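You operate a simulated robot arm through the tools that you are given. There is no shell and no other tool. Be economical: measure what you need, move in short steps, check, and stop when the job is done.

You are at the controls of a simulated two-armed robot. One attempt, no reset.

## Task
Put the washers tin on top of the yellow cover. Put one of the stubby bolts from the top of the black table on top of the red spool. Put the grey carton marked "unions" from the top of the red stand on the silver plate and the grey carton marked "elbows" on the top of the side table. Put the teal tape on the back of the orange bench. Do these in any order. Set down upright: stubby bolt, grey carton.

It is judged by the outcome, as a careful person would: the job done as asked, and still so three seconds after it is handed in. It fails if anything else is knocked over, pushed out of place, dropped, spilled or broken. A push-on lid holds only when it is set on centred and level and pressed home; a screw cap is set on level and turned clockwise until tight.

## Robot
Two 7-joint arms with two-finger parallel grippers on one trunk, on a base that drives. Base frame: it is fixed to the floor where the robot stands at the start and does not move with it; the origin is under the middle of the robot, x ahead of it, y to its left, z up; the surface under the hand at the start is at about z = 0.81. Lengths are in m, angles in degrees, forces in N, time in s.
The left shoulder is at the start at [0.218, 0.171, 1.027], the right one opposite. Places, roughly: back of the orange bench (17x91 cm) [-1.18, -1.88, 0.84]; grey carton [-1, -3, 0.75]; red spool (7x7x11 cm) [0.5, -0.5, 0.9]; silver plate (12x12x1 cm) [-0.9, -3, 0.8]; stubby bolt (5x5x6 cm) [0.7, -0.7, 0.8]; teal tape [-2.5, 2.25, 0.75]; top of the side table [-1.7, -0.1, 0.6]; washers tin [0.75, 0.25, 0.75]; yellow cover (13x13x5 cm) [0.6, 0.4, 0.8]. Payload 4.4 kg a hand.
The TCP of each hand is the grasp point between the finger pads, 0.023 m short of the fingertips. In the tool frame z runs along the fingers and y along their closing line. The gripper opens to 0.094 m. The fingers are 0.038 m wide and 0.01 m thick; the gripper's body (0.054 by 0.096 m) begins 0.039 m behind the TCP.
Orientation is told as [roll, pitch, yaw] about the base's x, y, z axes, in that order, counted from this pose: with the fingers straight down and closing along the base's y, the tool's x points along the base's -x, its y along +y and its z along -z.

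## Interface
- The arms move only by the tool step_arm. It takes "left_series", "right_series" or both (then of equal length, played together; a hand with none holds still); each is a list of rows, each an object of numbers (a shift or turn left out is 0, a gripper value left out holds the last): "ax", "ay", "az": the turn, a rotation vector about the tool's x, y, z in units of 8 degrees (1.0 is 8 degrees); "x", "y", "z": the shift along the tool's x, y, z in units of 40 mm (1.0 is 40 mm); "gripper": the closure in counts, from 0 (fully open) to 255 (shut). In form: [{"ax": .., "ay": .., "az": .., "x": .., "y": .., "z": .., "gripper": ..}, ...]. A call has 1 to 12 rows; each row shifts and turns the commanded pose from where the row before left it, along the tool's axes as they then stand. A call with a number of a shift or a turn outside -1 to 1 is refused whole. Each row takes 0.2 s and may step no farther than 0.05 m and 8.6 degrees from the row before; otherwise, or with a gripper value out of range, the whole call is refused. A pose out of reach is approached as far as the arm can. The call stops where the force on the tool passes 40 N (or 10 N more than at its start, if that is more) or the arm is blocked; 0.2 s more then pass. The fingers move at their own pace (about 0.072 m/s each) and stop on an object; they squeeze with about 34 N. The grip force told is the motor's: it shows also when the fingers shut on nothing. Time passes only in rows, and 0.2 s behind the last, so rows that do not move let the fingers close. The reply holds the time, the measured pose of the TCP, the force on the tool along the base axes, the opening and the grip force, in the units named above and with some noise, with the torque about the TCP (base axes, N m) and any sound that the robot's microphone picked up.
- Cameras (640 x 400 px; columns grow to the right, rows downward): "scene" is now at [0.356, -0.0239, 1.1837]; the picture's right is [-0.26, -0.97, 0.00], its down [-0.34, 0.09, -0.93] and it looks along [0.90, -0.24, -0.36] (base axes); focal length 214 px, centre (320, 200). "left" rides on the left gripper at [0.086, -0.016, -0.075] in its tool frame; the picture's right is [0.18, 0.98, 0.00], its down [-0.58, 0.11, -0.81] and it looks along [-0.79, 0.15, 0.59] (tool axes); focal length 243 px, centre (320, 200). "right" rides on the right gripper at [0.086, 0.016, -0.075] in its tool frame; the picture's right is [-0.18, 0.98, 0.00], its down [-0.58, -0.11, -0.81] and it looks along [-0.79, -0.15, 0.59] (tool axes); focal length 243 px, centre (320, 200). There is no depth. A picture from a camera that has moved, and an enlarged one, comes with that camera's place and axes in the base frame and with its lens. The place of the scene camera against the robot may be out by one fixed shift of up to 0.025 m in any direction.
- capture(camera): a new picture of that camera. No time passes.
- slide_trunk(by): slides the trunk up (or, below 0, down) by that many m; the arms and the scene camera ride with it, the base frame stays. It gives what a move gives, with no picture.
- roll_base(legs): drives the robot by 1 to 6 legs, each [ahead, left, turn to the left] in m, m and degrees, along the robot's own axes; the way and the turn of a leg run together, so that a leg with both is an arc; at most 1.5 m and 180 degrees a leg. The arms and the cameras ride along, it lands a little off, and it stops where it bumps. It gives what a move gives.
- turn_head(pan, tilt): turns the head with the scene camera to pan (to the left, within 80 degrees either way) and tilt (down, from -29 to 69), counted from straight ahead of the robot. It gives what a move gives.
- zoom(camera, box): a new picture of the part [left, top, right, bottom] of that camera's present view, enlarged. No time passes.
- close_job(): hands the job in; it is judged then, once.

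Work in short steps. Places have to be worked out from the pictures, the camera data and where the tool is seen: move nearer, look again, correct. Check each grasp and each placing, and mend what went wrong. You have 165 turns and 118 pictures in all, those below and enlarged ones among them. Open the grippers and draw the arms clear of the work before you hand the job in, unless the task says otherwise.

The tools are called after "Request:" by a JSON object that holds its "op" and its "data". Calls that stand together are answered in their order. step_arm: Moves the arms, as the interface text tells. Its arguments: {"type":"object","properties":{"left_series":{"type":"array","items":{"type":"object","properties":{"ax":{"type":"number"},"ay":{"type":"number"},"az":{"type":"number"},"x":{"type":"number"},"y":{"type":"number"},"z":{"type":"number"},"gripper":{"type":"number"}}}},"right_series":{"type":"array","items":{"type":"object","properties":{"ax":{"type":"number"},"ay":{"type":"number"},"az":{"type":"number"},"x":{"type":"number"},"y":{"type":"number"},"z":{"type":"number"},"gripper":{"type":"number"}}}}},"required":[]} The other tools are called the same way: slide_trunk (by) slides the trunk up or down; roll_base (legs) drives the base; turn_head (pan, tilt) turns the head that bears the scene camera; capture (camera) takes a picture; zoom (camera, box) takes an enlarged picture of a part of a camera's view; close_job () hands the job in.

At the start:

```text
t: 0.0
left_ee_pos: [0.5493, 0.1856, 1.191]
left_ee_rot: [0.0, 0.0, -0.1]
left_contact_force: [0.4, -0.3, 0.2]
left_wrist_torque: [-0.01, -0.03, 0.04]
left_finger_gap: 0.094
left_gripper_force: 0.0
right_ee_pos: [0.4617, -0.2553, 1.1115]
right_ee_rot: [0.0, 0.0, -0.1]
right_contact_force: [0.4, 0.3, -0.4]
right_wrist_torque: [0.0, -0.01, 0.0]
right_finger_gap: 0.0939
right_gripper_force: 0.1
trunk travel left (down, up): [-0.05, 0.338]
robot x, y, heading: [-0.0019, 0.0013, -0.2]
head pan, tilt: [-15.2, 20.9]
```

scene: 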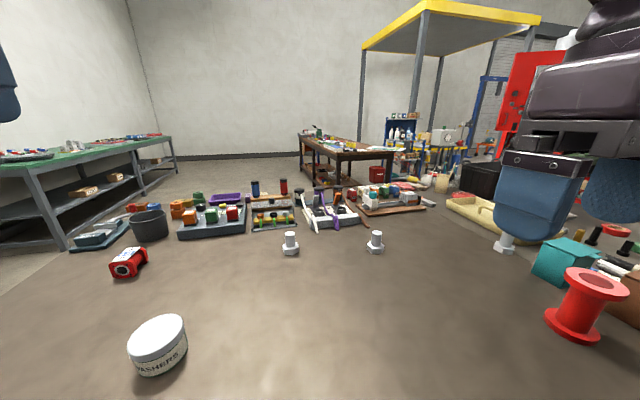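
right: 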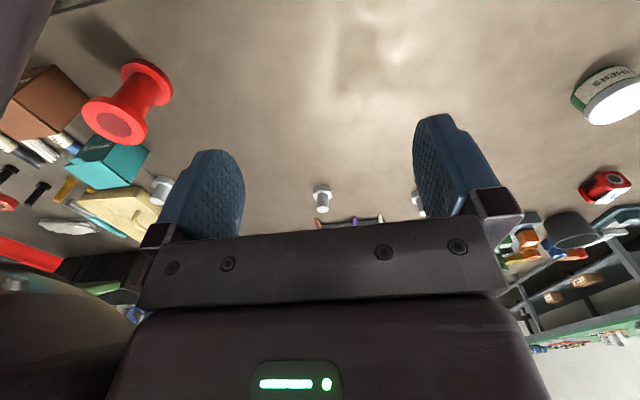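
left: 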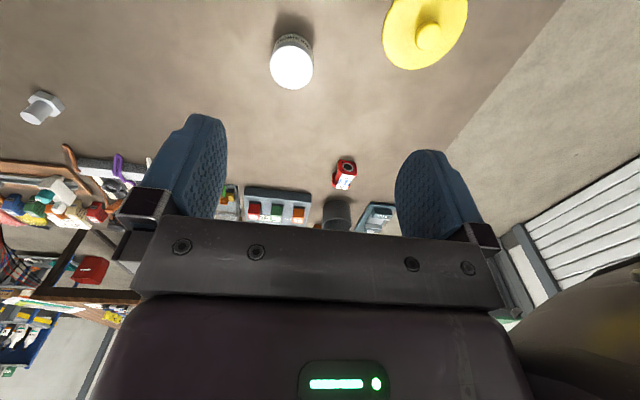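

I start by looking at the left work area with the head, to measure tin and cover.

Request:
{"op": "turn_head", "data": {"pan": 20, "tilt": 45}}

Request:
{"op": "capture", "data": {"camera": "scene"}}

Request:
{"op": "turn_head", "data": {"pan": -40, "tilt": 40}}

Request:
{"op": "capture", "data": {"camera": "scene"}}

```text
t: 1.0
left_ee_pos: [0.5496, 0.1863, 1.1913]
left_ee_rot: [0.0, 0.0, 0.0]
left_contact_force: [0.1, -0.7, -0.8]
left_wrist_torque: [0.0, -0.01, 0.0]
left_finger_gap: 0.0938
left_gripper_force: 0.0
right_ee_pos: [0.4608, -0.2564, 1.1115]
right_ee_rot: [-0.2, 0.0, 0.0]
right_contact_force: [-0.4, -0.4, 0.8]
right_wrist_torque: [0.03, 0.0, -0.02]
right_finger_gap: 0.0942
right_gripper_force: 0.0
trunk travel left (down, up): [-0.05, 0.338]
robot x, y, heading: [0.0024, -0.0048, 0.2]
head pan, tilt: [20.0, 45.0]
```

```text
114 pictures are left
camera scene: at [0.3427, 0.0281, 1.1465], right [0.34, -0.94, 0.0], down [-0.66, -0.24, -0.71], along [0.67, 0.24, -0.71], focal length 214 px, centre (320, 200)
```

scene: 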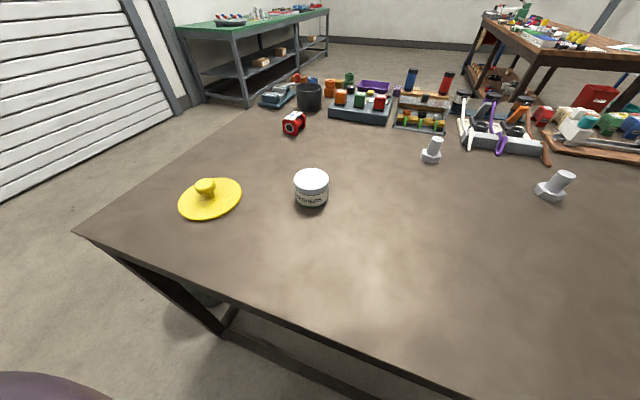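

```text
t: 2.3
left_ee_pos: [0.5482, 0.1849, 1.1919]
left_ee_rot: [0.0, 0.0, -0.1]
left_contact_force: [-0.1, 0.0, -1.3]
left_wrist_torque: [-0.02, 0.0, 0.03]
left_finger_gap: 0.094
left_gripper_force: 0.1
right_ee_pos: [0.4617, -0.2565, 1.1116]
right_ee_rot: [-0.1, 0.0, 0.0]
right_contact_force: [0.2, -0.6, 0.3]
right_wrist_torque: [0.0, 0.02, 0.0]
right_finger_gap: 0.0938
right_gripper_force: 0.1
trunk travel left (down, up): [-0.05, 0.338]
robot x, y, heading: [0.0004, 0.0005, -0.2]
head pan, tilt: [-40.0, 40.0]
```

```text
113 pictures are left
camera scene: at [0.3314, -0.0542, 1.1537], right [-0.64, -0.77, 0.0], down [-0.49, 0.41, -0.77], along [0.59, -0.49, -0.64], focal length 214 px, centre (320, 200)
```

scene: 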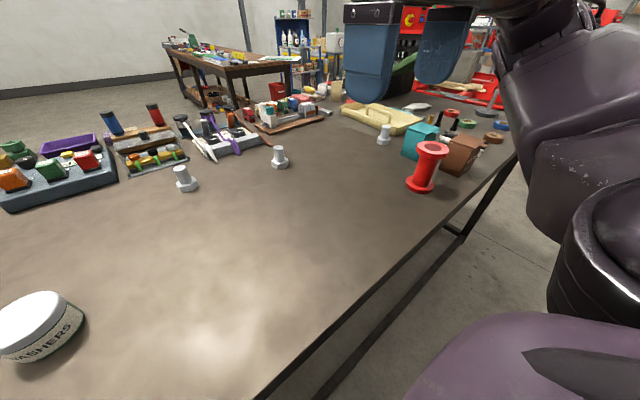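

The tin and a knobbed yellow cover are on the near left. I zoom in on the cover with the left camera.

Request:
{"op": "turn_head", "data": {"pan": 35, "tilt": 45}}

Request:
{"op": "zoom", "data": {"camera": "scene", "box": [220, 100, 460, 250]}}

```text
t: 3.8
left_ee_pos: [0.5492, 0.1853, 1.1913]
left_ee_rot: [0.0, 0.0, 0.0]
left_contact_force: [-0.7, -1.1, 0.3]
left_wrist_torque: [-0.02, -0.04, -0.01]
left_finger_gap: 0.0939
left_gripper_force: 0.1
right_ee_pos: [0.4623, -0.2571, 1.1112]
right_ee_rot: [0.0, -0.1, -0.1]
right_contact_force: [-0.5, -1.0, -0.5]
right_wrist_torque: [0.02, -0.01, 0.03]
right_finger_gap: 0.0941
right_gripper_force: 0.0
trunk travel left (down, up): [-0.05, 0.338]
robot x, y, heading: [-0.0011, 0.0002, -0.1]
head pan, tilt: [35.0, 45.0]
```

```text
2.67 times, centred on (340, 175) of scene
camera zoom: at [0.3329, 0.047, 1.1464], right [0.57, -0.82, 0.0], down [-0.58, -0.41, -0.71], along [0.58, 0.41, -0.71], focal length 572 px, centre (267, 267)
```

zoom: 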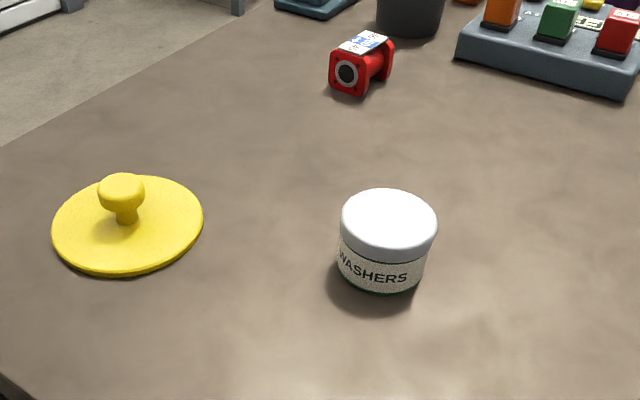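

Tin estimated at about (0.65, 0.162), knob at (0.575, 0.356). I move the left hand to above the tin and look.

Request:
{"op": "step_arm", "data": {"left_series": [{"x": -0.42, "y": -0.1, "z": 0.875, "gripper": 0}, {"x": -0.42, "y": -0.1, "z": 0.875}, {"x": -0.42, "y": -0.1, "z": 0.875}, {"x": -0.42, "y": -0.1, "z": 0.875}, {"x": -0.42, "y": -0.1, "z": 0.875}, {"x": -0.42, "y": -0.1, "z": 0.875}, {}]}}

Request:
{"op": "capture", "data": {"camera": "left"}}

Request:
{"op": "zoom", "data": {"camera": "scene", "box": [220, 100, 460, 250]}}

```text
t: 5.4
left_ee_pos: [0.6489, 0.1616, 0.9828]
left_ee_rot: [0.0, -0.2, 0.0]
left_contact_force: [-0.7, -0.9, 0.5]
left_wrist_torque: [0.04, 0.01, 0.01]
left_finger_gap: 0.0938
left_gripper_force: 0.0
right_ee_pos: [0.4621, -0.2573, 1.1124]
right_ee_rot: [0.1, 0.0, 0.0]
right_contact_force: [0.1, -0.1, 0.7]
right_wrist_torque: [0.0, -0.04, 0.02]
right_finger_gap: 0.0939
right_gripper_force: 0.1
trunk travel left (down, up): [-0.05, 0.338]
robot x, y, heading: [-0.0007, -0.0016, -0.1]
head pan, tilt: [35.0, 45.0]
```

```text
111 pictures are left
camera left: at [0.562, 0.1467, 1.0576], right [-0.18, 0.98, 0.0], down [0.58, 0.11, 0.81], along [0.79, 0.15, -0.59], focal length 243 px, centre (320, 200)
```

left: 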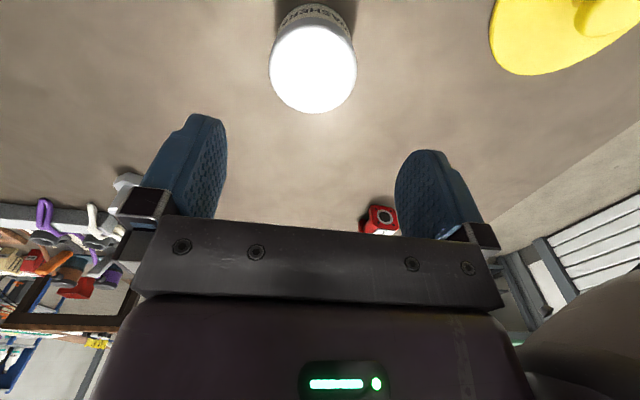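

```text
2.67 times, centred on (340, 175) of scene
camera zoom: at [0.3322, 0.047, 1.1468], right [0.57, -0.82, 0.0], down [-0.58, -0.41, -0.71], along [0.58, 0.41, -0.71], focal length 572 px, centre (267, 267)
```

zoom: 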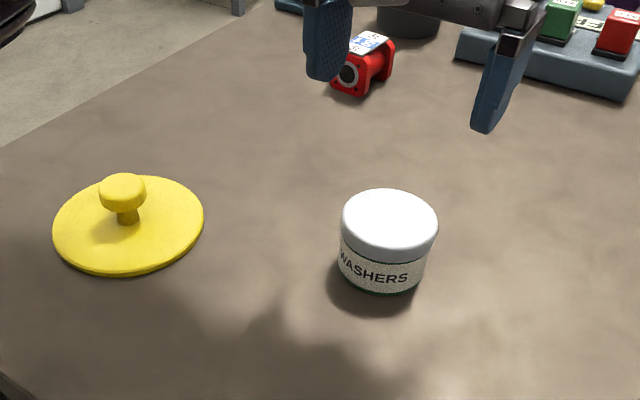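

Refined tin centre ≈ (0.652, 0.158), diameter ≈ 6.7 cm. I descend around it and look from the scene before closing.

Request:
{"op": "step_arm", "data": {"left_series": [{"x": -0.08, "y": -0.09, "z": 0.69}, {"z": 0.69}, {"z": 0.69}, {"z": 0.69}, {"z": 0.69}, {}]}}

Request:
{"op": "zoom", "data": {"camera": "scene", "box": [260, 100, 460, 225]}}

Request:
{"op": "capture", "data": {"camera": "left"}}

```text
t: 6.8
left_ee_pos: [0.653, 0.1588, 0.8427]
left_ee_rot: [0.0, -0.1, 0.1]
left_contact_force: [-0.3, -0.7, -0.5]
left_wrist_torque: [0.0, -0.05, 0.01]
left_finger_gap: 0.094
left_gripper_force: 0.1
right_ee_pos: [0.4606, -0.2571, 1.1127]
right_ee_rot: [0.0, 0.1, 0.0]
right_contact_force: [-0.4, -0.6, -0.3]
right_wrist_torque: [-0.01, 0.0, 0.0]
right_finger_gap: 0.0938
right_gripper_force: 0.1
trunk travel left (down, up): [-0.05, 0.338]
robot x, y, heading: [-0.0001, -0.0004, -0.2]
head pan, tilt: [35.0, 45.0]
```

```text
3.20 times, centred on (360, 162) of scene
camera zoom: at [0.3326, 0.047, 1.1466], right [0.57, -0.82, 0.0], down [-0.58, -0.41, -0.71], along [0.58, 0.41, -0.71], focal length 686 px, centre (192, 320)
```

zoom: 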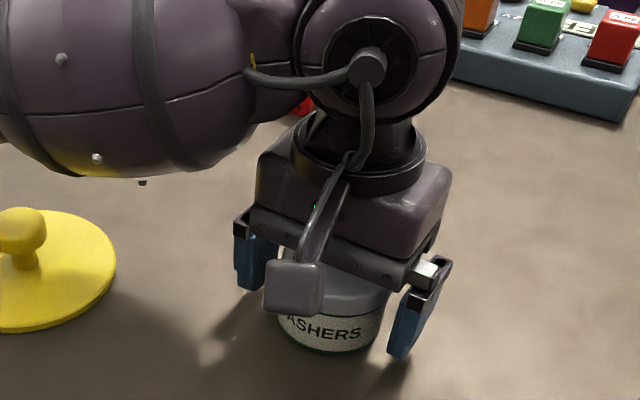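

```text
108 pictures are left
camera left: at [0.566, 0.1427, 0.9188], right [-0.18, 0.98, 0.0], down [0.58, 0.11, 0.81], along [0.79, 0.15, -0.59], focal length 243 px, centre (320, 200)
```

left: 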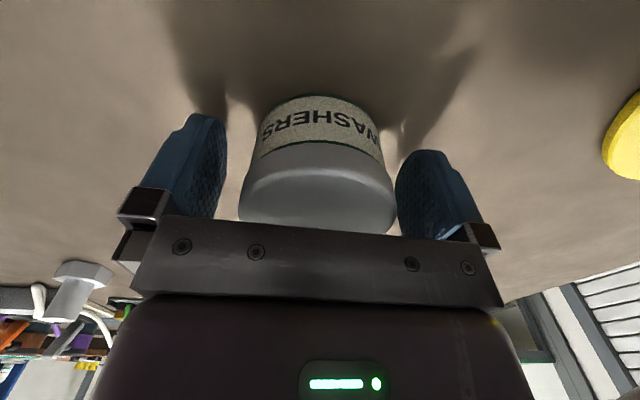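

Tin lies between the fingers. Close and lift gently.

Request:
{"op": "step_arm", "data": {"left_series": [{"gripper": 255}, {}, {}, {}, {"z": -0.4}, {"z": -0.8}, {"z": -0.8}, {}]}}

Request:
{"op": "capture", "data": {"camera": "left"}}

Request:
{"op": "zoom", "data": {"camera": "scene", "box": [220, 80, 460, 230]}}

```text
t: 8.6
left_ee_pos: [0.6542, 0.158, 0.9234]
left_ee_rot: [0.1, 0.0, 0.0]
left_contact_force: [0.1, 0.6, -2.0]
left_wrist_torque: [-0.04, 0.01, -0.01]
left_finger_gap: 0.0695
left_gripper_force: 33.7
right_ee_pos: [0.4618, -0.2564, 1.1114]
right_ee_rot: [0.0, 0.0, 0.0]
right_contact_force: [0.4, 0.1, 0.6]
right_wrist_torque: [-0.01, 0.0, 0.01]
right_finger_gap: 0.0943
right_gripper_force: 0.0
trunk travel left (down, up): [-0.05, 0.338]
robot x, y, heading: [0.0036, 0.0006, -0.1]
head pan, tilt: [35.0, 45.0]
```

```text
107 pictures are left
camera left: at [0.5667, 0.1424, 0.9988], right [-0.18, 0.98, 0.0], down [0.58, 0.11, 0.81], along [0.79, 0.15, -0.59], focal length 243 px, centre (320, 200)
```

left: 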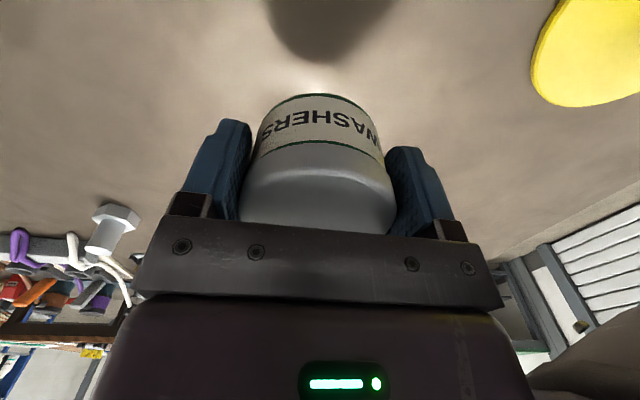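

```text
2.67 times, centred on (340, 155) of scene
camera zoom: at [0.3333, 0.0471, 1.1462], right [0.57, -0.82, 0.0], down [-0.58, -0.41, -0.71], along [0.58, 0.41, -0.71], focal length 572 px, centre (267, 320)
```

zoom: 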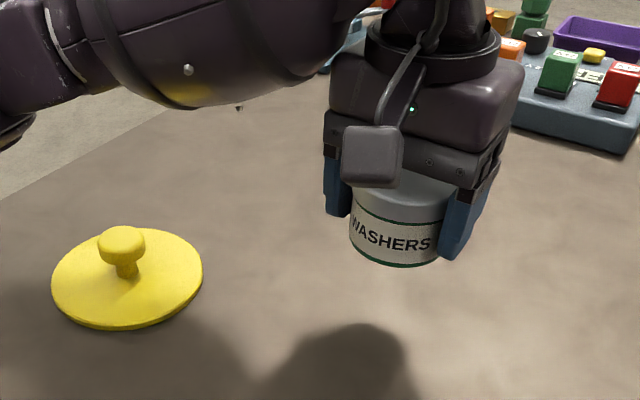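

Tin is held (gap 69 mm), its centre seems ~8 mm ahead of the TCP. I carry it above the knob, with clearance, and look.

Request:
{"op": "step_arm", "data": {"left_series": [{"z": -0.75}, {"x": 0.36, "y": 0.83}, {"x": 0.36, "y": 0.83}, {"x": 0.36, "y": 0.83}, {"x": 0.36, "y": 0.83}, {"x": 0.36, "y": 0.83}, {"x": 0.36, "y": 0.83}, {}]}}

Request:
{"op": "capture", "data": {"camera": "left"}}

Request:
{"op": "zoom", "data": {"camera": "scene", "box": [180, 80, 420, 230]}}

```text
t: 10.4
left_ee_pos: [0.5648, 0.3567, 0.9528]
left_ee_rot: [-0.1, 0.1, 0.0]
left_contact_force: [-0.4, 0.5, -1.8]
left_wrist_torque: [0.05, 0.02, 0.02]
left_finger_gap: 0.0695
left_gripper_force: 34.2
right_ee_pos: [0.462, -0.2573, 1.1112]
right_ee_rot: [-0.1, -0.1, 0.0]
right_contact_force: [0.3, -0.1, -0.6]
right_wrist_torque: [0.03, -0.01, 0.01]
right_finger_gap: 0.0939
right_gripper_force: 0.2
trunk travel left (down, up): [-0.05, 0.338]
robot x, y, heading: [-0.002, -0.0041, 0.3]
head pan, tilt: [35.0, 45.0]
```

```text
105 pictures are left
camera left: at [0.4792, 0.3405, 1.0285], right [-0.18, 0.98, 0.0], down [0.58, 0.11, 0.81], along [0.79, 0.15, -0.59], focal length 243 px, centre (320, 200)
```

left: 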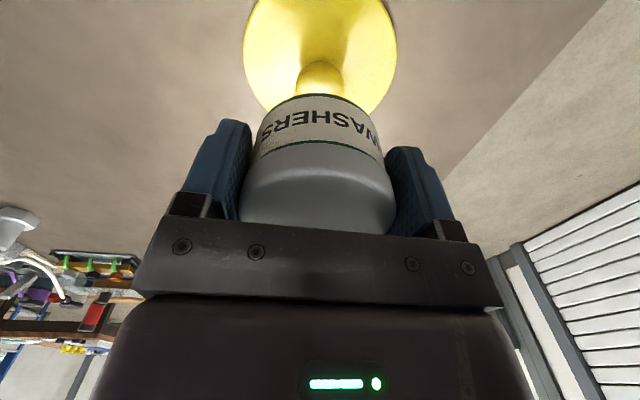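

```text
2.67 times, centred on (300, 155) of scene
camera zoom: at [0.333, 0.0463, 1.1463], right [0.57, -0.82, 0.0], down [-0.58, -0.41, -0.71], along [0.58, 0.41, -0.71], focal length 572 px, centre (373, 320)
```

zoom: 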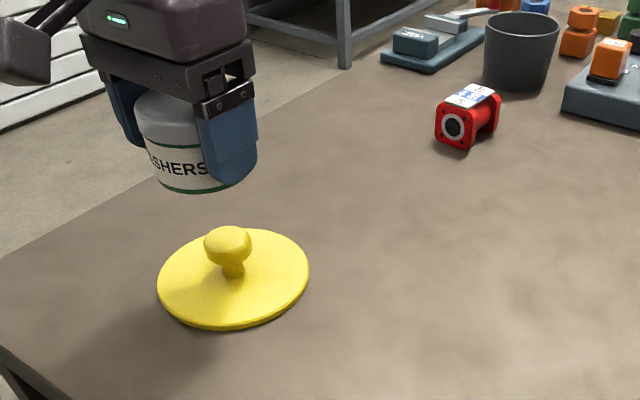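

Alignment good (need ~3 mm forward). I check the knob's top shape closely.

Request:
{"op": "zoom", "data": {"camera": "scene", "box": [235, 155, 299, 195]}}

```text
10.00 times, centred on (267, 175) of scene
camera zoom: at [0.333, 0.0463, 1.1463], right [0.57, -0.82, 0.0], down [-0.58, -0.41, -0.71], along [0.58, 0.41, -0.71], focal length 2145 px, centre (850, 450)
```

zoom: 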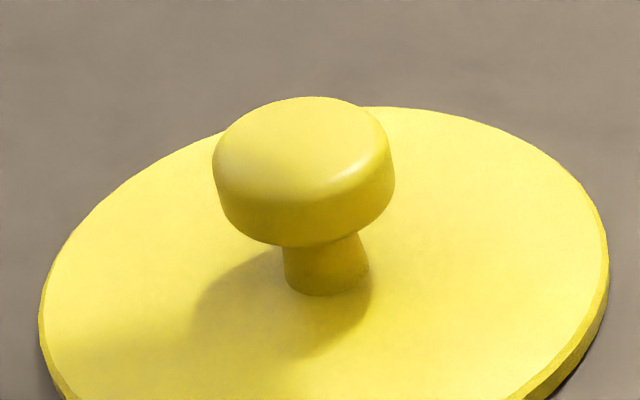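

The knob top is flat (~4 cm across). I descend to just above it with a 2 mm forward correction.

Request:
{"op": "step_arm", "data": {"left_series": [{"x": -0.06, "z": 0.5}, {"z": 0.5}, {"z": 0.3}, {}]}}

Request:
{"op": "zoom", "data": {"camera": "scene", "box": [203, 115, 331, 195]}}

Request:
{"op": "capture", "data": {"camera": "left"}}

```text
t: 11.4
left_ee_pos: [0.568, 0.3575, 0.9001]
left_ee_rot: [-0.1, 0.0, -0.1]
left_contact_force: [-0.2, -0.7, -1.7]
left_wrist_torque: [-0.06, 0.0, -0.01]
left_finger_gap: 0.0693
left_gripper_force: 34.3
right_ee_pos: [0.4621, -0.2568, 1.1119]
right_ee_rot: [0.0, 0.0, 0.0]
right_contact_force: [-0.2, 1.2, -0.5]
right_wrist_torque: [0.03, -0.01, 0.01]
right_finger_gap: 0.0944
right_gripper_force: 0.0
trunk travel left (down, up): [-0.05, 0.338]
robot x, y, heading: [-0.0029, 0.0002, 0.2]
head pan, tilt: [35.0, 45.0]
```

```text
5.00 times, centred on (267, 155) of scene
camera zoom: at [0.3329, 0.0471, 1.1464], right [0.57, -0.82, 0.0], down [-0.58, -0.41, -0.71], along [0.58, 0.41, -0.71], focal length 1072 px, centre (585, 425)
```

zoom: 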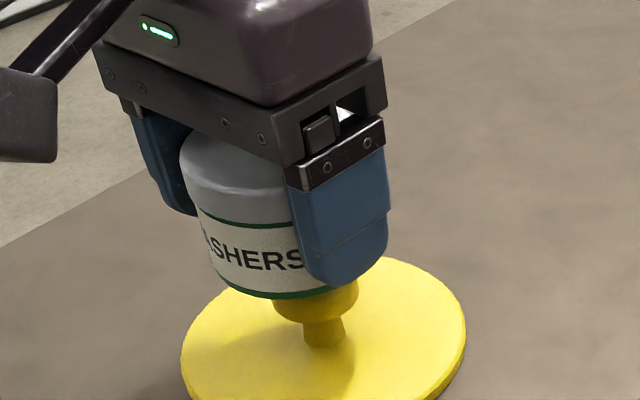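

```text
101 pictures are left
camera left: at [0.4811, 0.3421, 0.9762], right [-0.18, 0.98, 0.0], down [0.58, 0.11, 0.81], along [0.79, 0.15, -0.59], focal length 243 px, centre (320, 200)
```

left: 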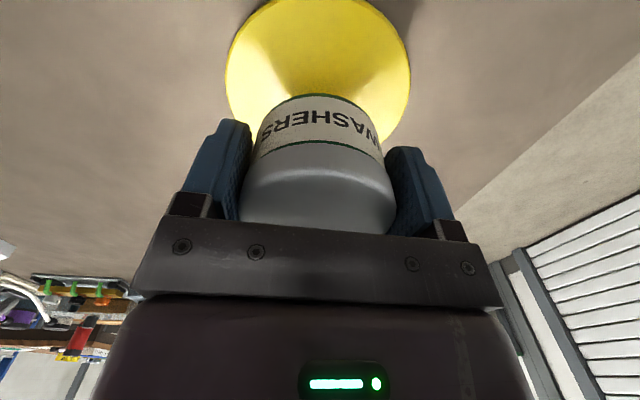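

I zoom further to compare the tin's base with the knob.

Request:
{"op": "zoom", "data": {"camera": "scene", "box": [231, 142, 295, 182]}}

```text
10.00 times, centred on (263, 162) of scene
camera zoom: at [0.3329, 0.0471, 1.1464], right [0.57, -0.82, 0.0], down [-0.58, -0.41, -0.71], along [0.58, 0.41, -0.71], focal length 2145 px, centre (890, 580)
```

zoom: 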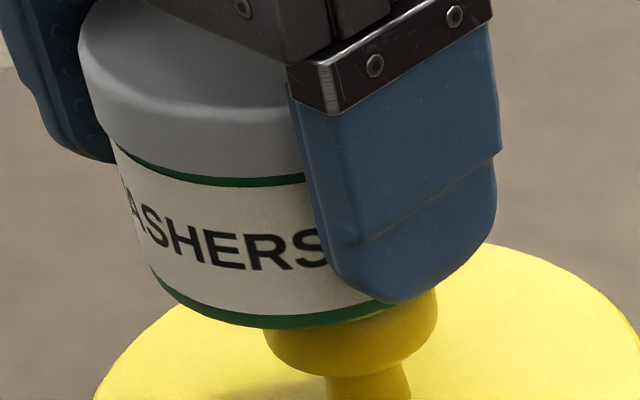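

Views disagree by a few mm on centring; I will touch down lightly and use the wrist torque as a check.

Request:
{"op": "step_arm", "data": {"left_series": [{"z": 0.08}, {"z": 0.05}, {}]}}

```text
t: 12.2
left_ee_pos: [0.5681, 0.3574, 0.8958]
left_ee_rot: [0.0, 0.0, 0.1]
left_contact_force: [-0.8, 0.2, -2.5]
left_wrist_torque: [0.0, -0.02, 0.02]
left_finger_gap: 0.0697
left_gripper_force: 34.1
right_ee_pos: [0.4618, -0.2572, 1.1116]
right_ee_rot: [0.1, 0.1, 0.0]
right_contact_force: [0.1, -0.4, -0.4]
right_wrist_torque: [0.02, -0.04, -0.05]
right_finger_gap: 0.0941
right_gripper_force: 0.0
trunk travel left (down, up): [-0.05, 0.338]
robot x, y, heading: [0.0021, -0.0009, 0.1]
head pan, tilt: [35.0, 45.0]
```

Not yet touching; continue in 2 mm steps.

Request:
{"op": "step_arm", "data": {"left_series": [{"z": 0.05}, {}]}}

Request:
{"op": "step_arm", "data": {"left_series": [{"z": 0.05}, {}]}}

Request:
{"op": "step_arm", "data": {"left_series": [{"z": 0.05}, {}]}}

```text
t: 12.8
left_ee_pos: [0.57, 0.3575, 0.8937]
left_ee_rot: [0.1, 0.0, -0.1]
left_contact_force: [0.5, -1.1, -1.8]
left_wrist_torque: [0.02, 0.0, -0.05]
left_finger_gap: 0.0694
left_gripper_force: 34.4
right_ee_pos: [0.4608, -0.2567, 1.1118]
right_ee_rot: [0.0, 0.0, 0.0]
right_contact_force: [-0.1, -0.4, 0.1]
right_wrist_torque: [0.0, -0.02, 0.01]
right_finger_gap: 0.0942
right_gripper_force: 0.0
trunk travel left (down, up): [-0.05, 0.338]
robot x, y, heading: [0.0014, 0.0017, 0.0]
head pan, tilt: [35.0, 45.0]
```

```text
t: 13.4
left_ee_pos: [0.5688, 0.3575, 0.893]
left_ee_rot: [0.0, 0.0, 0.1]
left_contact_force: [-0.1, 0.0, -2.3]
left_wrist_torque: [-0.01, 0.02, 0.02]
left_finger_gap: 0.0695
left_gripper_force: 34.5
right_ee_pos: [0.4618, -0.2573, 1.112]
right_ee_rot: [0.0, 0.0, -0.1]
right_contact_force: [0.6, 1.6, -0.4]
right_wrist_torque: [0.0, -0.03, 0.01]
right_finger_gap: 0.0939
right_gripper_force: 0.0
trunk travel left (down, up): [-0.05, 0.338]
robot x, y, heading: [-0.0021, 0.0028, -0.2]
head pan, tilt: [35.0, 45.0]
```

```text
t: 14.0
left_ee_pos: [0.57, 0.3588, 0.8914]
left_ee_rot: [0.0, 0.0, 0.0]
left_contact_force: [0.0, 1.1, -1.0]
left_wrist_torque: [0.04, 0.0, 0.01]
left_finger_gap: 0.0694
left_gripper_force: 34.1
right_ee_pos: [0.461, -0.2561, 1.1124]
right_ee_rot: [-0.1, 0.0, 0.1]
right_contact_force: [-0.6, 0.1, -0.3]
right_wrist_torque: [-0.02, -0.04, 0.01]
right_finger_gap: 0.0939
right_gripper_force: 0.0
trunk travel left (down, up): [-0.05, 0.338]
robot x, y, heading: [-0.0001, 0.0019, -0.0]
head pan, tilt: [35.0, 45.0]
```

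Request:
{"op": "step_arm", "data": {"left_series": [{"z": 0.05}, {}]}}

Request:
{"op": "step_arm", "data": {"left_series": [{"z": 0.05}, {}]}}

Request:
{"op": "zoom", "data": {"camera": "scene", "box": [231, 142, 295, 182]}}

```text
t: 14.6
left_ee_pos: [0.5683, 0.3571, 0.8893]
left_ee_rot: [0.0, -0.1, 0.0]
left_contact_force: [0.4, 0.4, -2.4]
left_wrist_torque: [0.04, 0.01, 0.0]
left_finger_gap: 0.0697
left_gripper_force: 33.9
right_ee_pos: [0.4622, -0.2574, 1.1116]
right_ee_rot: [0.0, 0.0, 0.0]
right_contact_force: [-0.5, -0.4, 0.0]
right_wrist_torque: [0.01, -0.02, 0.03]
right_finger_gap: 0.0939
right_gripper_force: 0.0
trunk travel left (down, up): [-0.05, 0.338]
robot x, y, heading: [0.0026, -0.0031, 0.0]
head pan, tilt: [35.0, 45.0]
```

```text
t: 15.2
left_ee_pos: [0.5675, 0.3574, 0.8875]
left_ee_rot: [0.1, -0.2, 0.1]
left_contact_force: [-0.9, 0.9, 1.3]
left_wrist_torque: [0.06, -0.03, 0.01]
left_finger_gap: 0.0694
left_gripper_force: 33.9
right_ee_pos: [0.4617, -0.2561, 1.1123]
right_ee_rot: [0.0, 0.0, 0.0]
right_contact_force: [-0.4, 0.3, -0.2]
right_wrist_torque: [0.02, -0.04, 0.0]
right_finger_gap: 0.0939
right_gripper_force: 0.1
trunk travel left (down, up): [-0.05, 0.338]
robot x, y, heading: [-0.0015, -0.0013, 0.1]
head pan, tilt: [35.0, 45.0]
```

```text
10.00 times, centred on (263, 162) of scene
camera zoom: at [0.3327, 0.0471, 1.1466], right [0.57, -0.82, 0.0], down [-0.58, -0.41, -0.71], along [0.58, 0.41, -0.71], focal length 2145 px, centre (890, 580)
```

zoom: 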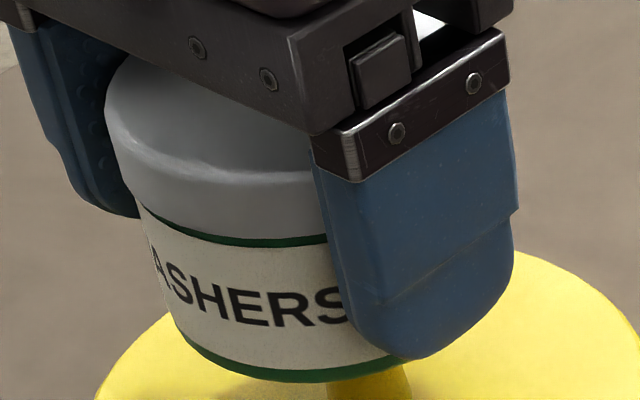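

Contact has begun. Press 2 mm more to read the torque.

Request:
{"op": "step_arm", "data": {"left_series": [{"z": 0.05}, {}]}}

Request:
{"op": "step_arm", "data": {"left_series": [{"z": 0.03}, {}]}}

```text
t: 15.8
left_ee_pos: [0.568, 0.3559, 0.8874]
left_ee_rot: [0.1, -0.3, -0.1]
left_contact_force: [0.8, 6.7, 19.8]
left_wrist_torque: [0.24, -0.11, 0.07]
left_finger_gap: 0.0695
left_gripper_force: 34.1
right_ee_pos: [0.4601, -0.256, 1.1131]
right_ee_rot: [0.0, -0.2, 0.0]
right_contact_force: [0.3, 0.6, -0.1]
right_wrist_torque: [0.01, 0.02, 0.01]
right_finger_gap: 0.094
right_gripper_force: 0.0
trunk travel left (down, up): [-0.05, 0.338]
robot x, y, heading: [-0.0007, 0.0021, -0.0]
head pan, tilt: [35.0, 45.0]
```

```text
t: 16.4
left_ee_pos: [0.5676, 0.356, 0.8853]
left_ee_rot: [0.0, -0.2, 0.0]
left_contact_force: [2.3, 2.0, 28.0]
left_wrist_torque: [-0.02, -0.28, -0.05]
left_finger_gap: 0.0692
left_gripper_force: 34.0
right_ee_pos: [0.4609, -0.2573, 1.1132]
right_ee_rot: [0.1, -0.1, -0.1]
right_contact_force: [0.5, -0.3, 0.9]
right_wrist_torque: [0.0, 0.0, -0.03]
right_finger_gap: 0.094
right_gripper_force: 0.0
trunk travel left (down, up): [-0.05, 0.338]
robot x, y, heading: [-0.001, -0.0011, 0.2]
head pan, tilt: [35.0, 45.0]
```

Contact centroid is about 8 mm ahead of the TCP and centred in y, matching the tin's centre: it is centred on the knob. Relax the preload, open, and rise.

Request:
{"op": "step_arm", "data": {"left_series": [{"z": -0.06}, {}, {"gripper": 0}, {}, {}]}}

Request:
{"op": "capture", "data": {"camera": "left"}}

Request:
{"op": "zoom", "data": {"camera": "scene", "box": [203, 115, 331, 195]}}

```text
t: 17.6
left_ee_pos: [0.5683, 0.3566, 0.8842]
left_ee_rot: [0.0, 0.1, 0.1]
left_contact_force: [0.1, -0.8, -0.2]
left_wrist_torque: [0.01, 0.01, 0.02]
left_finger_gap: 0.0942
left_gripper_force: 0.0
right_ee_pos: [0.4608, -0.2569, 1.1115]
right_ee_rot: [0.1, 0.0, 0.0]
right_contact_force: [0.5, 0.1, 0.3]
right_wrist_torque: [0.01, 0.0, 0.0]
right_finger_gap: 0.0939
right_gripper_force: 0.1
trunk travel left (down, up): [-0.05, 0.338]
robot x, y, heading: [-0.0036, -0.0035, -0.0]
head pan, tilt: [35.0, 45.0]
```

```text
98 pictures are left
camera left: at [0.4819, 0.341, 0.9603], right [-0.18, 0.98, 0.0], down [0.58, 0.11, 0.81], along [0.79, 0.15, -0.59], focal length 243 px, centre (320, 200)
```

left: 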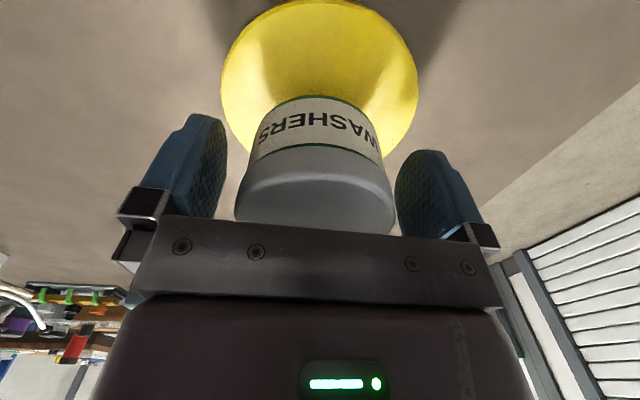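

```text
5.00 times, centred on (267, 155) of scene
camera zoom: at [0.3328, 0.047, 1.1464], right [0.57, -0.82, 0.0], down [-0.58, -0.41, -0.71], along [0.58, 0.41, -0.71], focal length 1072 px, centre (585, 425)
```

zoom: 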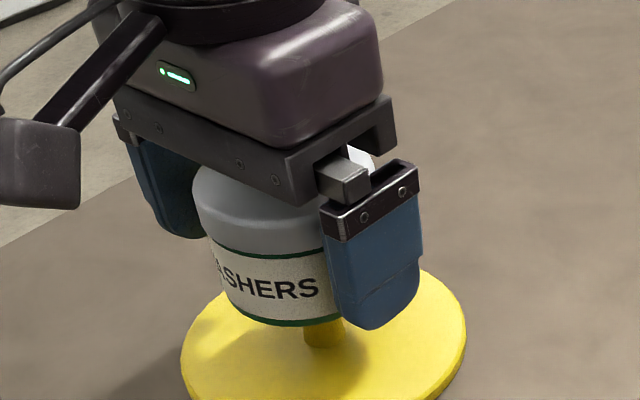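

The tin stays put and level. Raise the hand straight up, then inspect.

Request:
{"op": "step_arm", "data": {"left_series": [{"z": -0.3}, {"z": -0.8}, {"z": -0.9}, {"z": -0.9}, {"z": -0.9}, {"z": -0.9}, {"z": -0.9}, {}]}}

Request:
{"op": "zoom", "data": {"camera": "scene", "box": [203, 115, 331, 195]}}

Request:
{"op": "turn_head", "data": {"pan": -35, "tilt": 42}}

Request:
{"op": "capture", "data": {"camera": "right"}}

Request:
{"op": "zoom", "data": {"camera": "scene", "box": [160, 80, 480, 280]}}

```text
t: 19.4
left_ee_pos: [0.5697, 0.3598, 1.1082]
left_ee_rot: [0.0, 0.1, -0.1]
left_contact_force: [-0.5, -0.7, 0.4]
left_wrist_torque: [0.02, 0.03, 0.01]
left_finger_gap: 0.0941
left_gripper_force: 0.0
right_ee_pos: [0.4623, -0.2558, 1.1113]
right_ee_rot: [0.0, 0.1, -0.1]
right_contact_force: [0.7, 0.3, 0.5]
right_wrist_torque: [0.02, 0.03, -0.01]
right_finger_gap: 0.094
right_gripper_force: 0.0
trunk travel left (down, up): [-0.05, 0.338]
robot x, y, heading: [-0.0004, 0.0017, 0.0]
head pan, tilt: [35.0, 45.0]
```

```text
5.00 times, centred on (267, 155) of scene
camera zoom: at [0.3333, 0.0472, 1.1461], right [0.57, -0.82, 0.0], down [-0.58, -0.41, -0.71], along [0.58, 0.41, -0.71], focal length 1072 px, centre (585, 425)
```

zoom: 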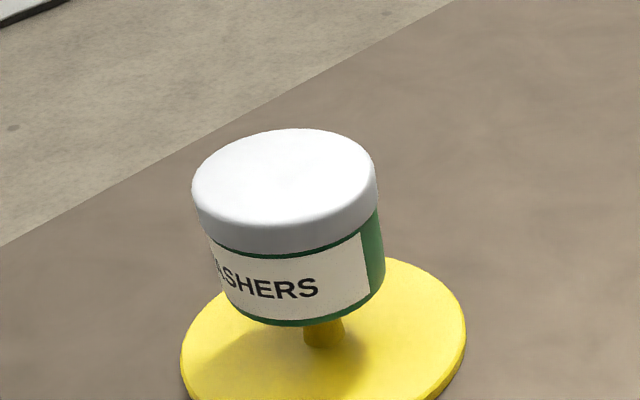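

```text
t: 20.8
left_ee_pos: [0.569, 0.3607, 1.1073]
left_ee_rot: [-0.1, 0.0, 0.0]
left_contact_force: [-0.4, 0.4, -0.3]
left_wrist_torque: [-0.04, -0.04, 0.03]
left_finger_gap: 0.0937
left_gripper_force: 0.1
right_ee_pos: [0.4622, -0.2563, 1.1117]
right_ee_rot: [0.0, 0.0, 0.0]
right_contact_force: [-0.1, -0.2, 0.8]
right_wrist_torque: [-0.03, -0.03, -0.02]
right_finger_gap: 0.0941
right_gripper_force: 0.0
trunk travel left (down, up): [-0.05, 0.338]
robot x, y, heading: [0.0016, 0.0015, -0.0]
head pan, tilt: [-35.0, 42.0]
```

```text
95 pictures are left
camera right: at [0.3754, -0.2405, 1.1872], right [0.18, 0.98, 0.0], down [0.58, -0.11, 0.81], along [0.79, -0.15, -0.59], focal length 243 px, centre (320, 200)
```

right: 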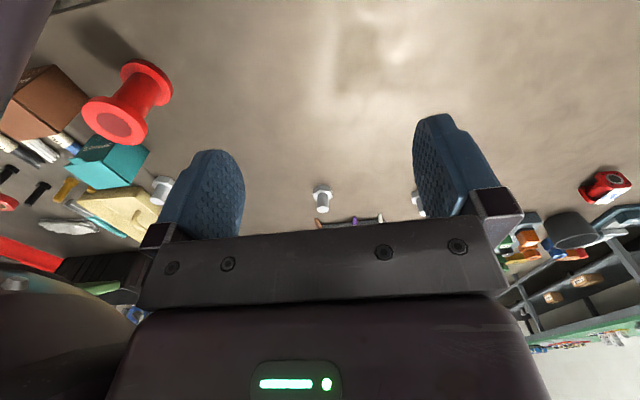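

```text
2.00 times, centred on (320, 180) of scene
camera zoom: at [0.3348, -0.0475, 1.1507], right [-0.57, -0.82, 0.0], down [-0.55, 0.38, -0.74], along [0.61, -0.43, -0.67], focal length 429 px, centre (320, 240)
```

zoom: 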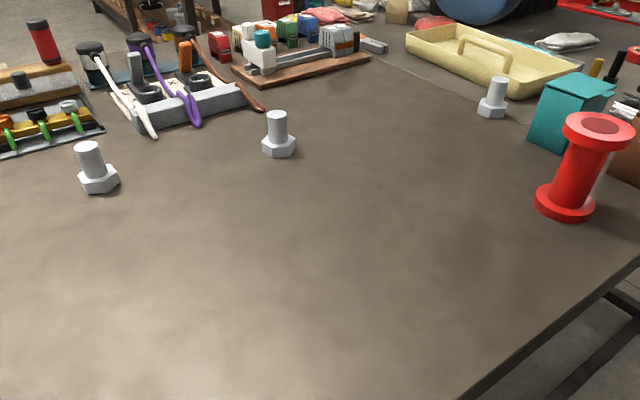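

Tin is centred on the knob. Bolt B estimated at (0.85, -0.33), spool at (0.52, -0.565). Move the right hand above bolt B.

Request:
{"op": "step_arm", "data": {"right_series": [{"x": -0.87, "y": -0.17, "z": 0.25, "gripper": 0}, {"x": -0.87, "y": -0.17, "z": 0.25}, {"x": -0.87, "y": -0.17, "z": 0.25}, {"x": -0.87, "y": -0.17, "z": 0.25}, {"x": -0.87, "y": -0.17, "z": 0.25}, {"x": -0.87, "y": -0.17, "z": 0.25}, {"x": -0.87, "y": -0.17, "z": 0.25}, {"x": -0.87, "y": -0.17, "z": 0.25}, {"x": -0.87, "y": -0.17, "z": 0.25}, {"x": -0.87, "y": -0.17, "z": 0.25}, {"x": -0.87, "y": -0.17, "z": 0.25}, {}]}}

Request:
{"op": "capture", "data": {"camera": "right"}}

```text
t: 23.4
left_ee_pos: [0.5693, 0.3607, 1.1084]
left_ee_rot: [0.0, -0.1, -0.1]
left_contact_force: [0.3, 0.6, -0.7]
left_wrist_torque: [-0.02, 0.03, 0.01]
left_finger_gap: 0.0939
left_gripper_force: 0.0
right_ee_pos: [0.8434, -0.3352, 1.0044]
right_ee_rot: [0.0, 0.1, 0.0]
right_contact_force: [-0.4, 0.2, 0.1]
right_wrist_torque: [0.0, -0.02, 0.05]
right_finger_gap: 0.094
right_gripper_force: 0.1
trunk travel left (down, up): [-0.05, 0.338]
robot x, y, heading: [0.0, 0.0035, -0.1]
head pan, tilt: [-35.0, 42.0]
```

```text
93 pictures are left
camera right: at [0.7579, -0.3185, 1.08], right [0.18, 0.98, 0.0], down [0.58, -0.11, 0.81], along [0.79, -0.15, -0.59], focal length 243 px, centre (320, 200)
```

right: 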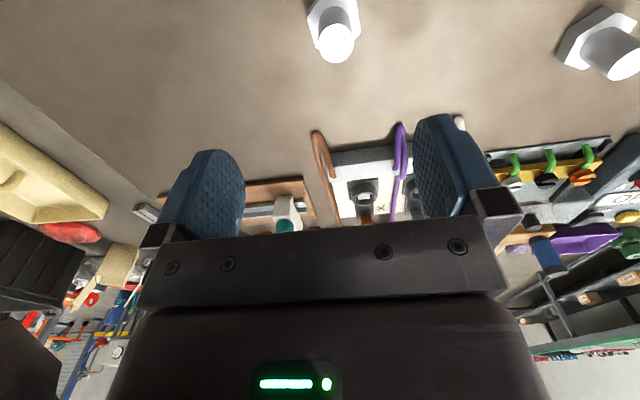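

Bolt top at about (0.842, -0.320). Shift and go partway down, then look.

Request:
{"op": "step_arm", "data": {"right_series": [{"y": 0.38, "z": 0.5}, {"z": 0.8}, {"z": 0.8}, {}]}}

Request:
{"op": "capture", "data": {"camera": "right"}}

Request:
{"op": "zoom", "data": {"camera": "scene", "box": [220, 80, 380, 180]}}

```text
t: 24.4
left_ee_pos: [0.5684, 0.3619, 1.1077]
left_ee_rot: [0.0, -0.1, -0.1]
left_contact_force: [-0.4, -0.3, 0.2]
left_wrist_torque: [-0.01, 0.02, 0.0]
left_finger_gap: 0.094
left_gripper_force: 0.2
right_ee_pos: [0.8441, -0.3169, 0.9139]
right_ee_rot: [0.0, -0.1, 0.0]
right_contact_force: [-0.4, -0.2, -1.1]
right_wrist_torque: [-0.01, -0.01, -0.05]
right_finger_gap: 0.0939
right_gripper_force: 0.1
trunk travel left (down, up): [-0.05, 0.338]
robot x, y, heading: [0.0034, 0.0013, -0.1]
head pan, tilt: [-35.0, 42.0]
```

```text
92 pictures are left
camera right: at [0.7583, -0.3014, 0.9903], right [0.18, 0.98, 0.0], down [0.58, -0.11, 0.81], along [0.79, -0.15, -0.59], focal length 243 px, centre (320, 200)
```

right: 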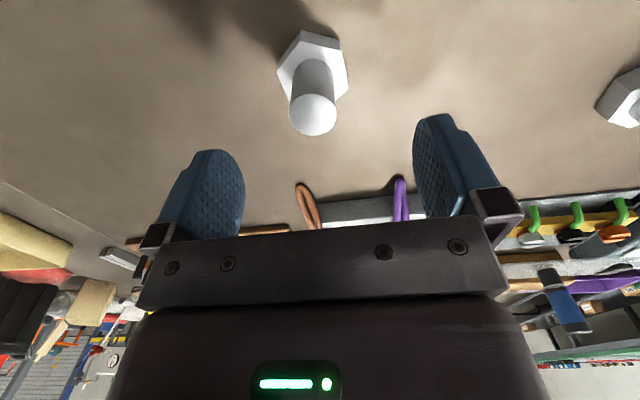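

```text
4.00 times, centred on (300, 130) of scene
camera zoom: at [0.3343, -0.0475, 1.151], right [-0.57, -0.82, 0.0], down [-0.55, 0.38, -0.74], along [0.61, -0.43, -0.67], focal length 858 px, centre (400, 480)
```

zoom: 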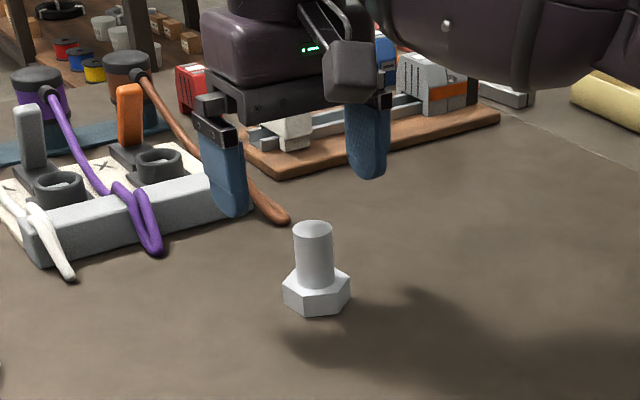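

Bolt at (0.843, -0.321), top ≈ 0.86. Descend to grip the shank just above the hex head and close.

Request:
{"op": "step_arm", "data": {"right_series": [{"y": -0.1, "z": 0.5}, {"z": 0.5}, {"z": 0.43}, {}]}}

Request:
{"op": "capture", "data": {"camera": "right"}}

Request:
{"op": "zoom", "data": {"camera": "scene", "box": [240, 90, 368, 170]}}

```text
t: 25.4
left_ee_pos: [0.5697, 0.3605, 1.1094]
left_ee_rot: [-0.1, -0.1, 0.0]
left_contact_force: [-0.5, -0.9, -0.2]
left_wrist_torque: [0.01, 0.0, -0.01]
left_finger_gap: 0.0939
left_gripper_force: 0.2
right_ee_pos: [0.8456, -0.3207, 0.859]
right_ee_rot: [0.0, 0.1, 0.0]
right_contact_force: [0.1, 0.0, 0.5]
right_wrist_torque: [-0.01, -0.01, -0.04]
right_finger_gap: 0.094
right_gripper_force: 0.1
trunk travel left (down, up): [-0.05, 0.338]
robot x, y, heading: [-0.0011, 0.0011, -0.1]
head pan, tilt: [-35.0, 42.0]
```

```text
90 pictures are left
camera right: at [0.7589, -0.3043, 0.9351], right [0.18, 0.98, 0.0], down [0.58, -0.11, 0.81], along [0.79, -0.15, -0.59], focal length 243 px, centre (320, 200)
```

right: 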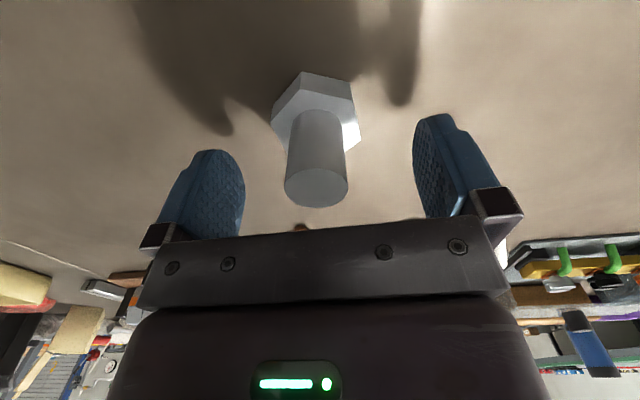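

```text
5.00 times, centred on (304, 130) of scene
camera zoom: at [0.3345, -0.0475, 1.1509], right [-0.57, -0.82, 0.0], down [-0.55, 0.38, -0.74], along [0.61, -0.43, -0.67], focal length 1072 px, centre (400, 550)
```

zoom: 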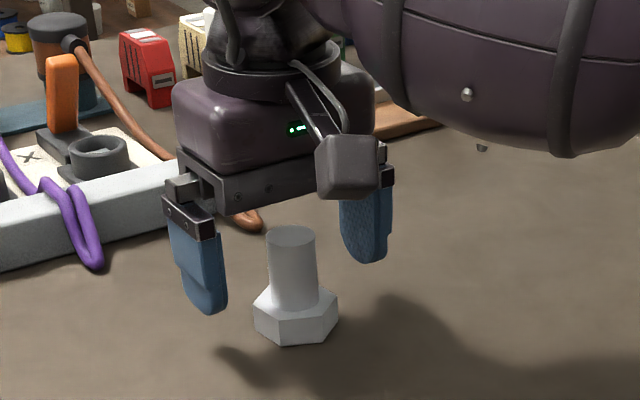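

Bolt is centred between the fingers. Down 5 mm more, close and lift.

Request:
{"op": "step_arm", "data": {"right_series": [{"z": 0.13}, {"gripper": 255}, {}, {}, {}, {}, {"z": -0.4}, {"z": -0.8}, {"z": -0.8}, {}]}}

Request:
{"op": "capture", "data": {"camera": "right"}}

```text
t: 27.6
left_ee_pos: [0.5701, 0.3614, 1.1075]
left_ee_rot: [-0.1, 0.0, 0.0]
left_contact_force: [0.4, 0.8, 0.3]
left_wrist_torque: [-0.01, 0.01, 0.0]
left_finger_gap: 0.0938
left_gripper_force: 0.0
right_ee_pos: [0.8478, -0.3207, 0.9371]
right_ee_rot: [-0.1, 0.1, 0.0]
right_contact_force: [0.0, 0.2, -0.8]
right_wrist_torque: [0.02, -0.02, -0.01]
right_finger_gap: 0.0271
right_gripper_force: 34.1
trunk travel left (down, up): [-0.05, 0.338]
robot x, y, heading: [-0.0015, 0.0019, 0.2]
head pan, tilt: [-35.0, 42.0]
```

```text
88 pictures are left
camera right: at [0.7612, -0.3044, 1.0115], right [0.18, 0.98, 0.0], down [0.58, -0.11, 0.81], along [0.79, -0.15, -0.59], focal length 243 px, centre (320, 200)
```

right: 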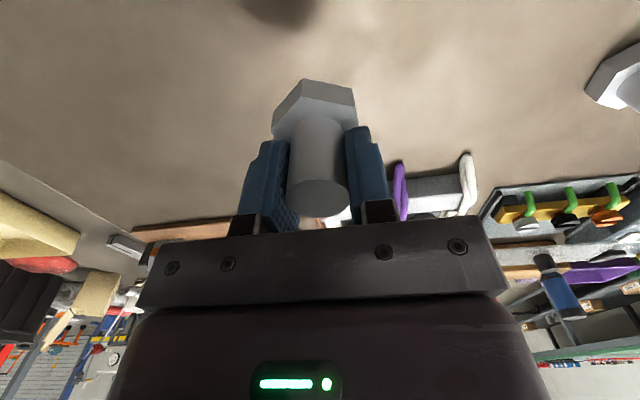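

Bolt held. Raise, then carry above the spool (~(0.515, -0.54)).

Request:
{"op": "step_arm", "data": {"right_series": [{"z": -1}, {"z": -1}, {"z": -1}, {}]}}

Request:
{"op": "step_arm", "data": {"right_series": [{"x": 0.755, "y": -0.498}, {"x": 0.755, "y": -0.498}, {"x": 0.755, "y": -0.498}, {"x": 0.755, "y": -0.498}, {"x": 0.755, "y": -0.498}, {"x": 0.755, "y": -0.498}, {"x": 0.755, "y": -0.498}, {"x": 0.755, "y": -0.498}, {"x": 0.755, "y": -0.498}, {"x": 0.755, "y": -0.498}, {"x": 0.755, "y": -0.498}, {}]}}

Request:
{"op": "capture", "data": {"camera": "right"}}

Request:
{"op": "turn_head", "data": {"pan": -55, "tilt": 42}}

Request:
{"op": "capture", "data": {"camera": "scene"}}

```text
t: 28.6
left_ee_pos: [0.5696, 0.3609, 1.1066]
left_ee_rot: [0.0, 0.1, 0.1]
left_contact_force: [0.8, 0.1, 0.7]
left_wrist_torque: [0.04, 0.02, -0.02]
left_finger_gap: 0.0942
left_gripper_force: 0.0
right_ee_pos: [0.8504, -0.3198, 1.0543]
right_ee_rot: [-0.1, 0.1, 0.0]
right_contact_force: [0.6, 1.0, -1.5]
right_wrist_torque: [-0.01, -0.04, -0.01]
right_finger_gap: 0.0271
right_gripper_force: 34.1
trunk travel left (down, up): [-0.05, 0.338]
robot x, y, heading: [0.0009, -0.0, -0.2]
head pan, tilt: [-35.0, 42.0]
```

```text
t: 31.2
left_ee_pos: [0.5702, 0.3617, 1.107]
left_ee_rot: [0.0, 0.0, 0.0]
left_contact_force: [0.8, 0.3, -0.1]
left_wrist_torque: [-0.05, 0.0, 0.0]
left_finger_gap: 0.0943
left_gripper_force: 0.0
right_ee_pos: [0.5103, -0.5374, 1.0529]
right_ee_rot: [0.1, 0.1, 0.0]
right_contact_force: [-0.1, 0.6, -1.1]
right_wrist_torque: [0.04, -0.03, -0.03]
right_finger_gap: 0.0273
right_gripper_force: 34.1
trunk travel left (down, up): [-0.05, 0.338]
robot x, y, heading: [-0.0027, 0.003, 0.1]
head pan, tilt: [-35.0, 42.0]
```

```text
87 pictures are left
camera right: at [0.4248, -0.5219, 1.1291], right [0.18, 0.98, 0.0], down [0.58, -0.11, 0.81], along [0.79, -0.15, -0.59], focal length 243 px, centre (320, 200)
```

right: 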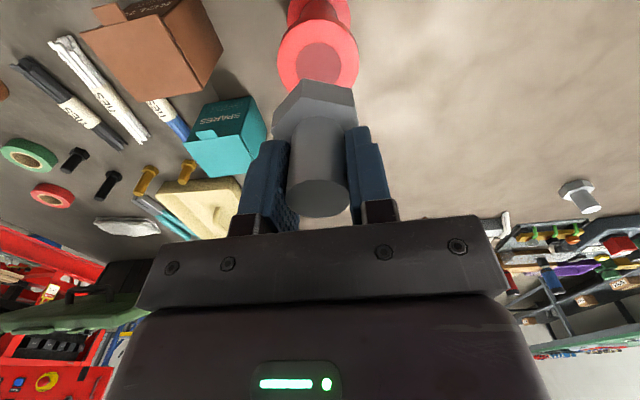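

```text
t: 32.0
left_ee_pos: [0.569, 0.3597, 1.1081]
left_ee_rot: [0.0, 0.0, 0.0]
left_contact_force: [-0.6, -0.9, -0.8]
left_wrist_torque: [-0.02, -0.02, 0.05]
left_finger_gap: 0.0939
left_gripper_force: 0.1
right_ee_pos: [0.511, -0.5369, 1.0543]
right_ee_rot: [0.0, 0.0, -0.1]
right_contact_force: [-0.4, -0.4, -0.5]
right_wrist_torque: [0.03, 0.03, -0.01]
right_finger_gap: 0.0272
right_gripper_force: 34.0
trunk travel left (down, up): [-0.05, 0.338]
robot x, y, heading: [-0.0008, -0.0022, 0.0]
head pan, tilt: [-55.0, 42.0]
```

```text
86 pictures are left
camera scene: at [0.3143, -0.0681, 1.1507], right [-0.82, -0.57, 0.0], down [-0.38, 0.55, -0.74], along [0.43, -0.61, -0.67], focal length 214 px, centre (320, 200)
```

scene: 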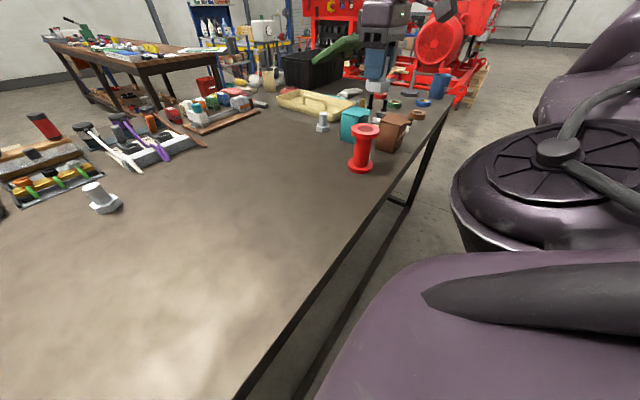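

Spool top centre ≈ (0.510, -0.5395); bolt is about aligned. Descend 65 mm and recheck.

Request:
{"op": "step_arm", "data": {"right_series": [{"x": 0.05, "z": 0.6}, {"z": 0.5}, {"z": 0.5}, {}]}}

Request:
{"op": "capture", "data": {"camera": "right"}}

Request:
{"op": "zoom", "data": {"camera": "scene", "box": [312, 75, 440, 155]}}

```text
t: 33.0
left_ee_pos: [0.5698, 0.361, 1.1083]
left_ee_rot: [0.0, 0.0, 0.1]
left_contact_force: [-0.5, -0.6, 0.8]
left_wrist_torque: [0.01, 0.02, -0.04]
left_finger_gap: 0.0938
left_gripper_force: 0.0
right_ee_pos: [0.5111, -0.5403, 0.9921]
right_ee_rot: [0.0, 0.0, 0.0]
right_contact_force: [0.2, -0.8, -1.8]
right_wrist_torque: [0.01, -0.04, -0.01]
right_finger_gap: 0.0273
right_gripper_force: 34.2
trunk travel left (down, up): [-0.05, 0.338]
robot x, y, heading: [-0.0008, -0.0016, -0.1]
head pan, tilt: [-55.0, 42.0]
```

```text
85 pictures are left
camera right: at [0.4239, -0.5234, 1.068], right [0.18, 0.98, 0.0], down [0.58, -0.11, 0.81], along [0.79, -0.15, -0.59], focal length 243 px, centre (320, 200)
```

right: 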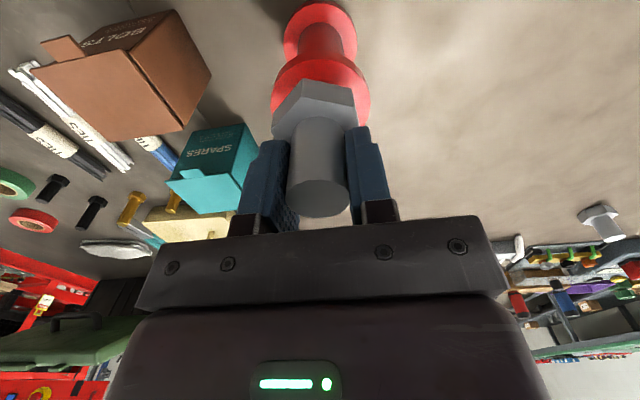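

```text
5.00 times, centred on (376, 115) of scene
camera zoom: at [0.3141, -0.0681, 1.1508], right [-0.82, -0.57, 0.0], down [-0.38, 0.55, -0.74], along [0.43, -0.61, -0.67], focal length 1072 px, centre (40, 625)
```

zoom: 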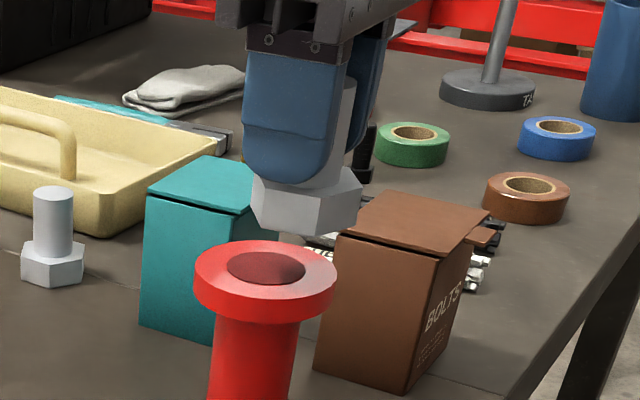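

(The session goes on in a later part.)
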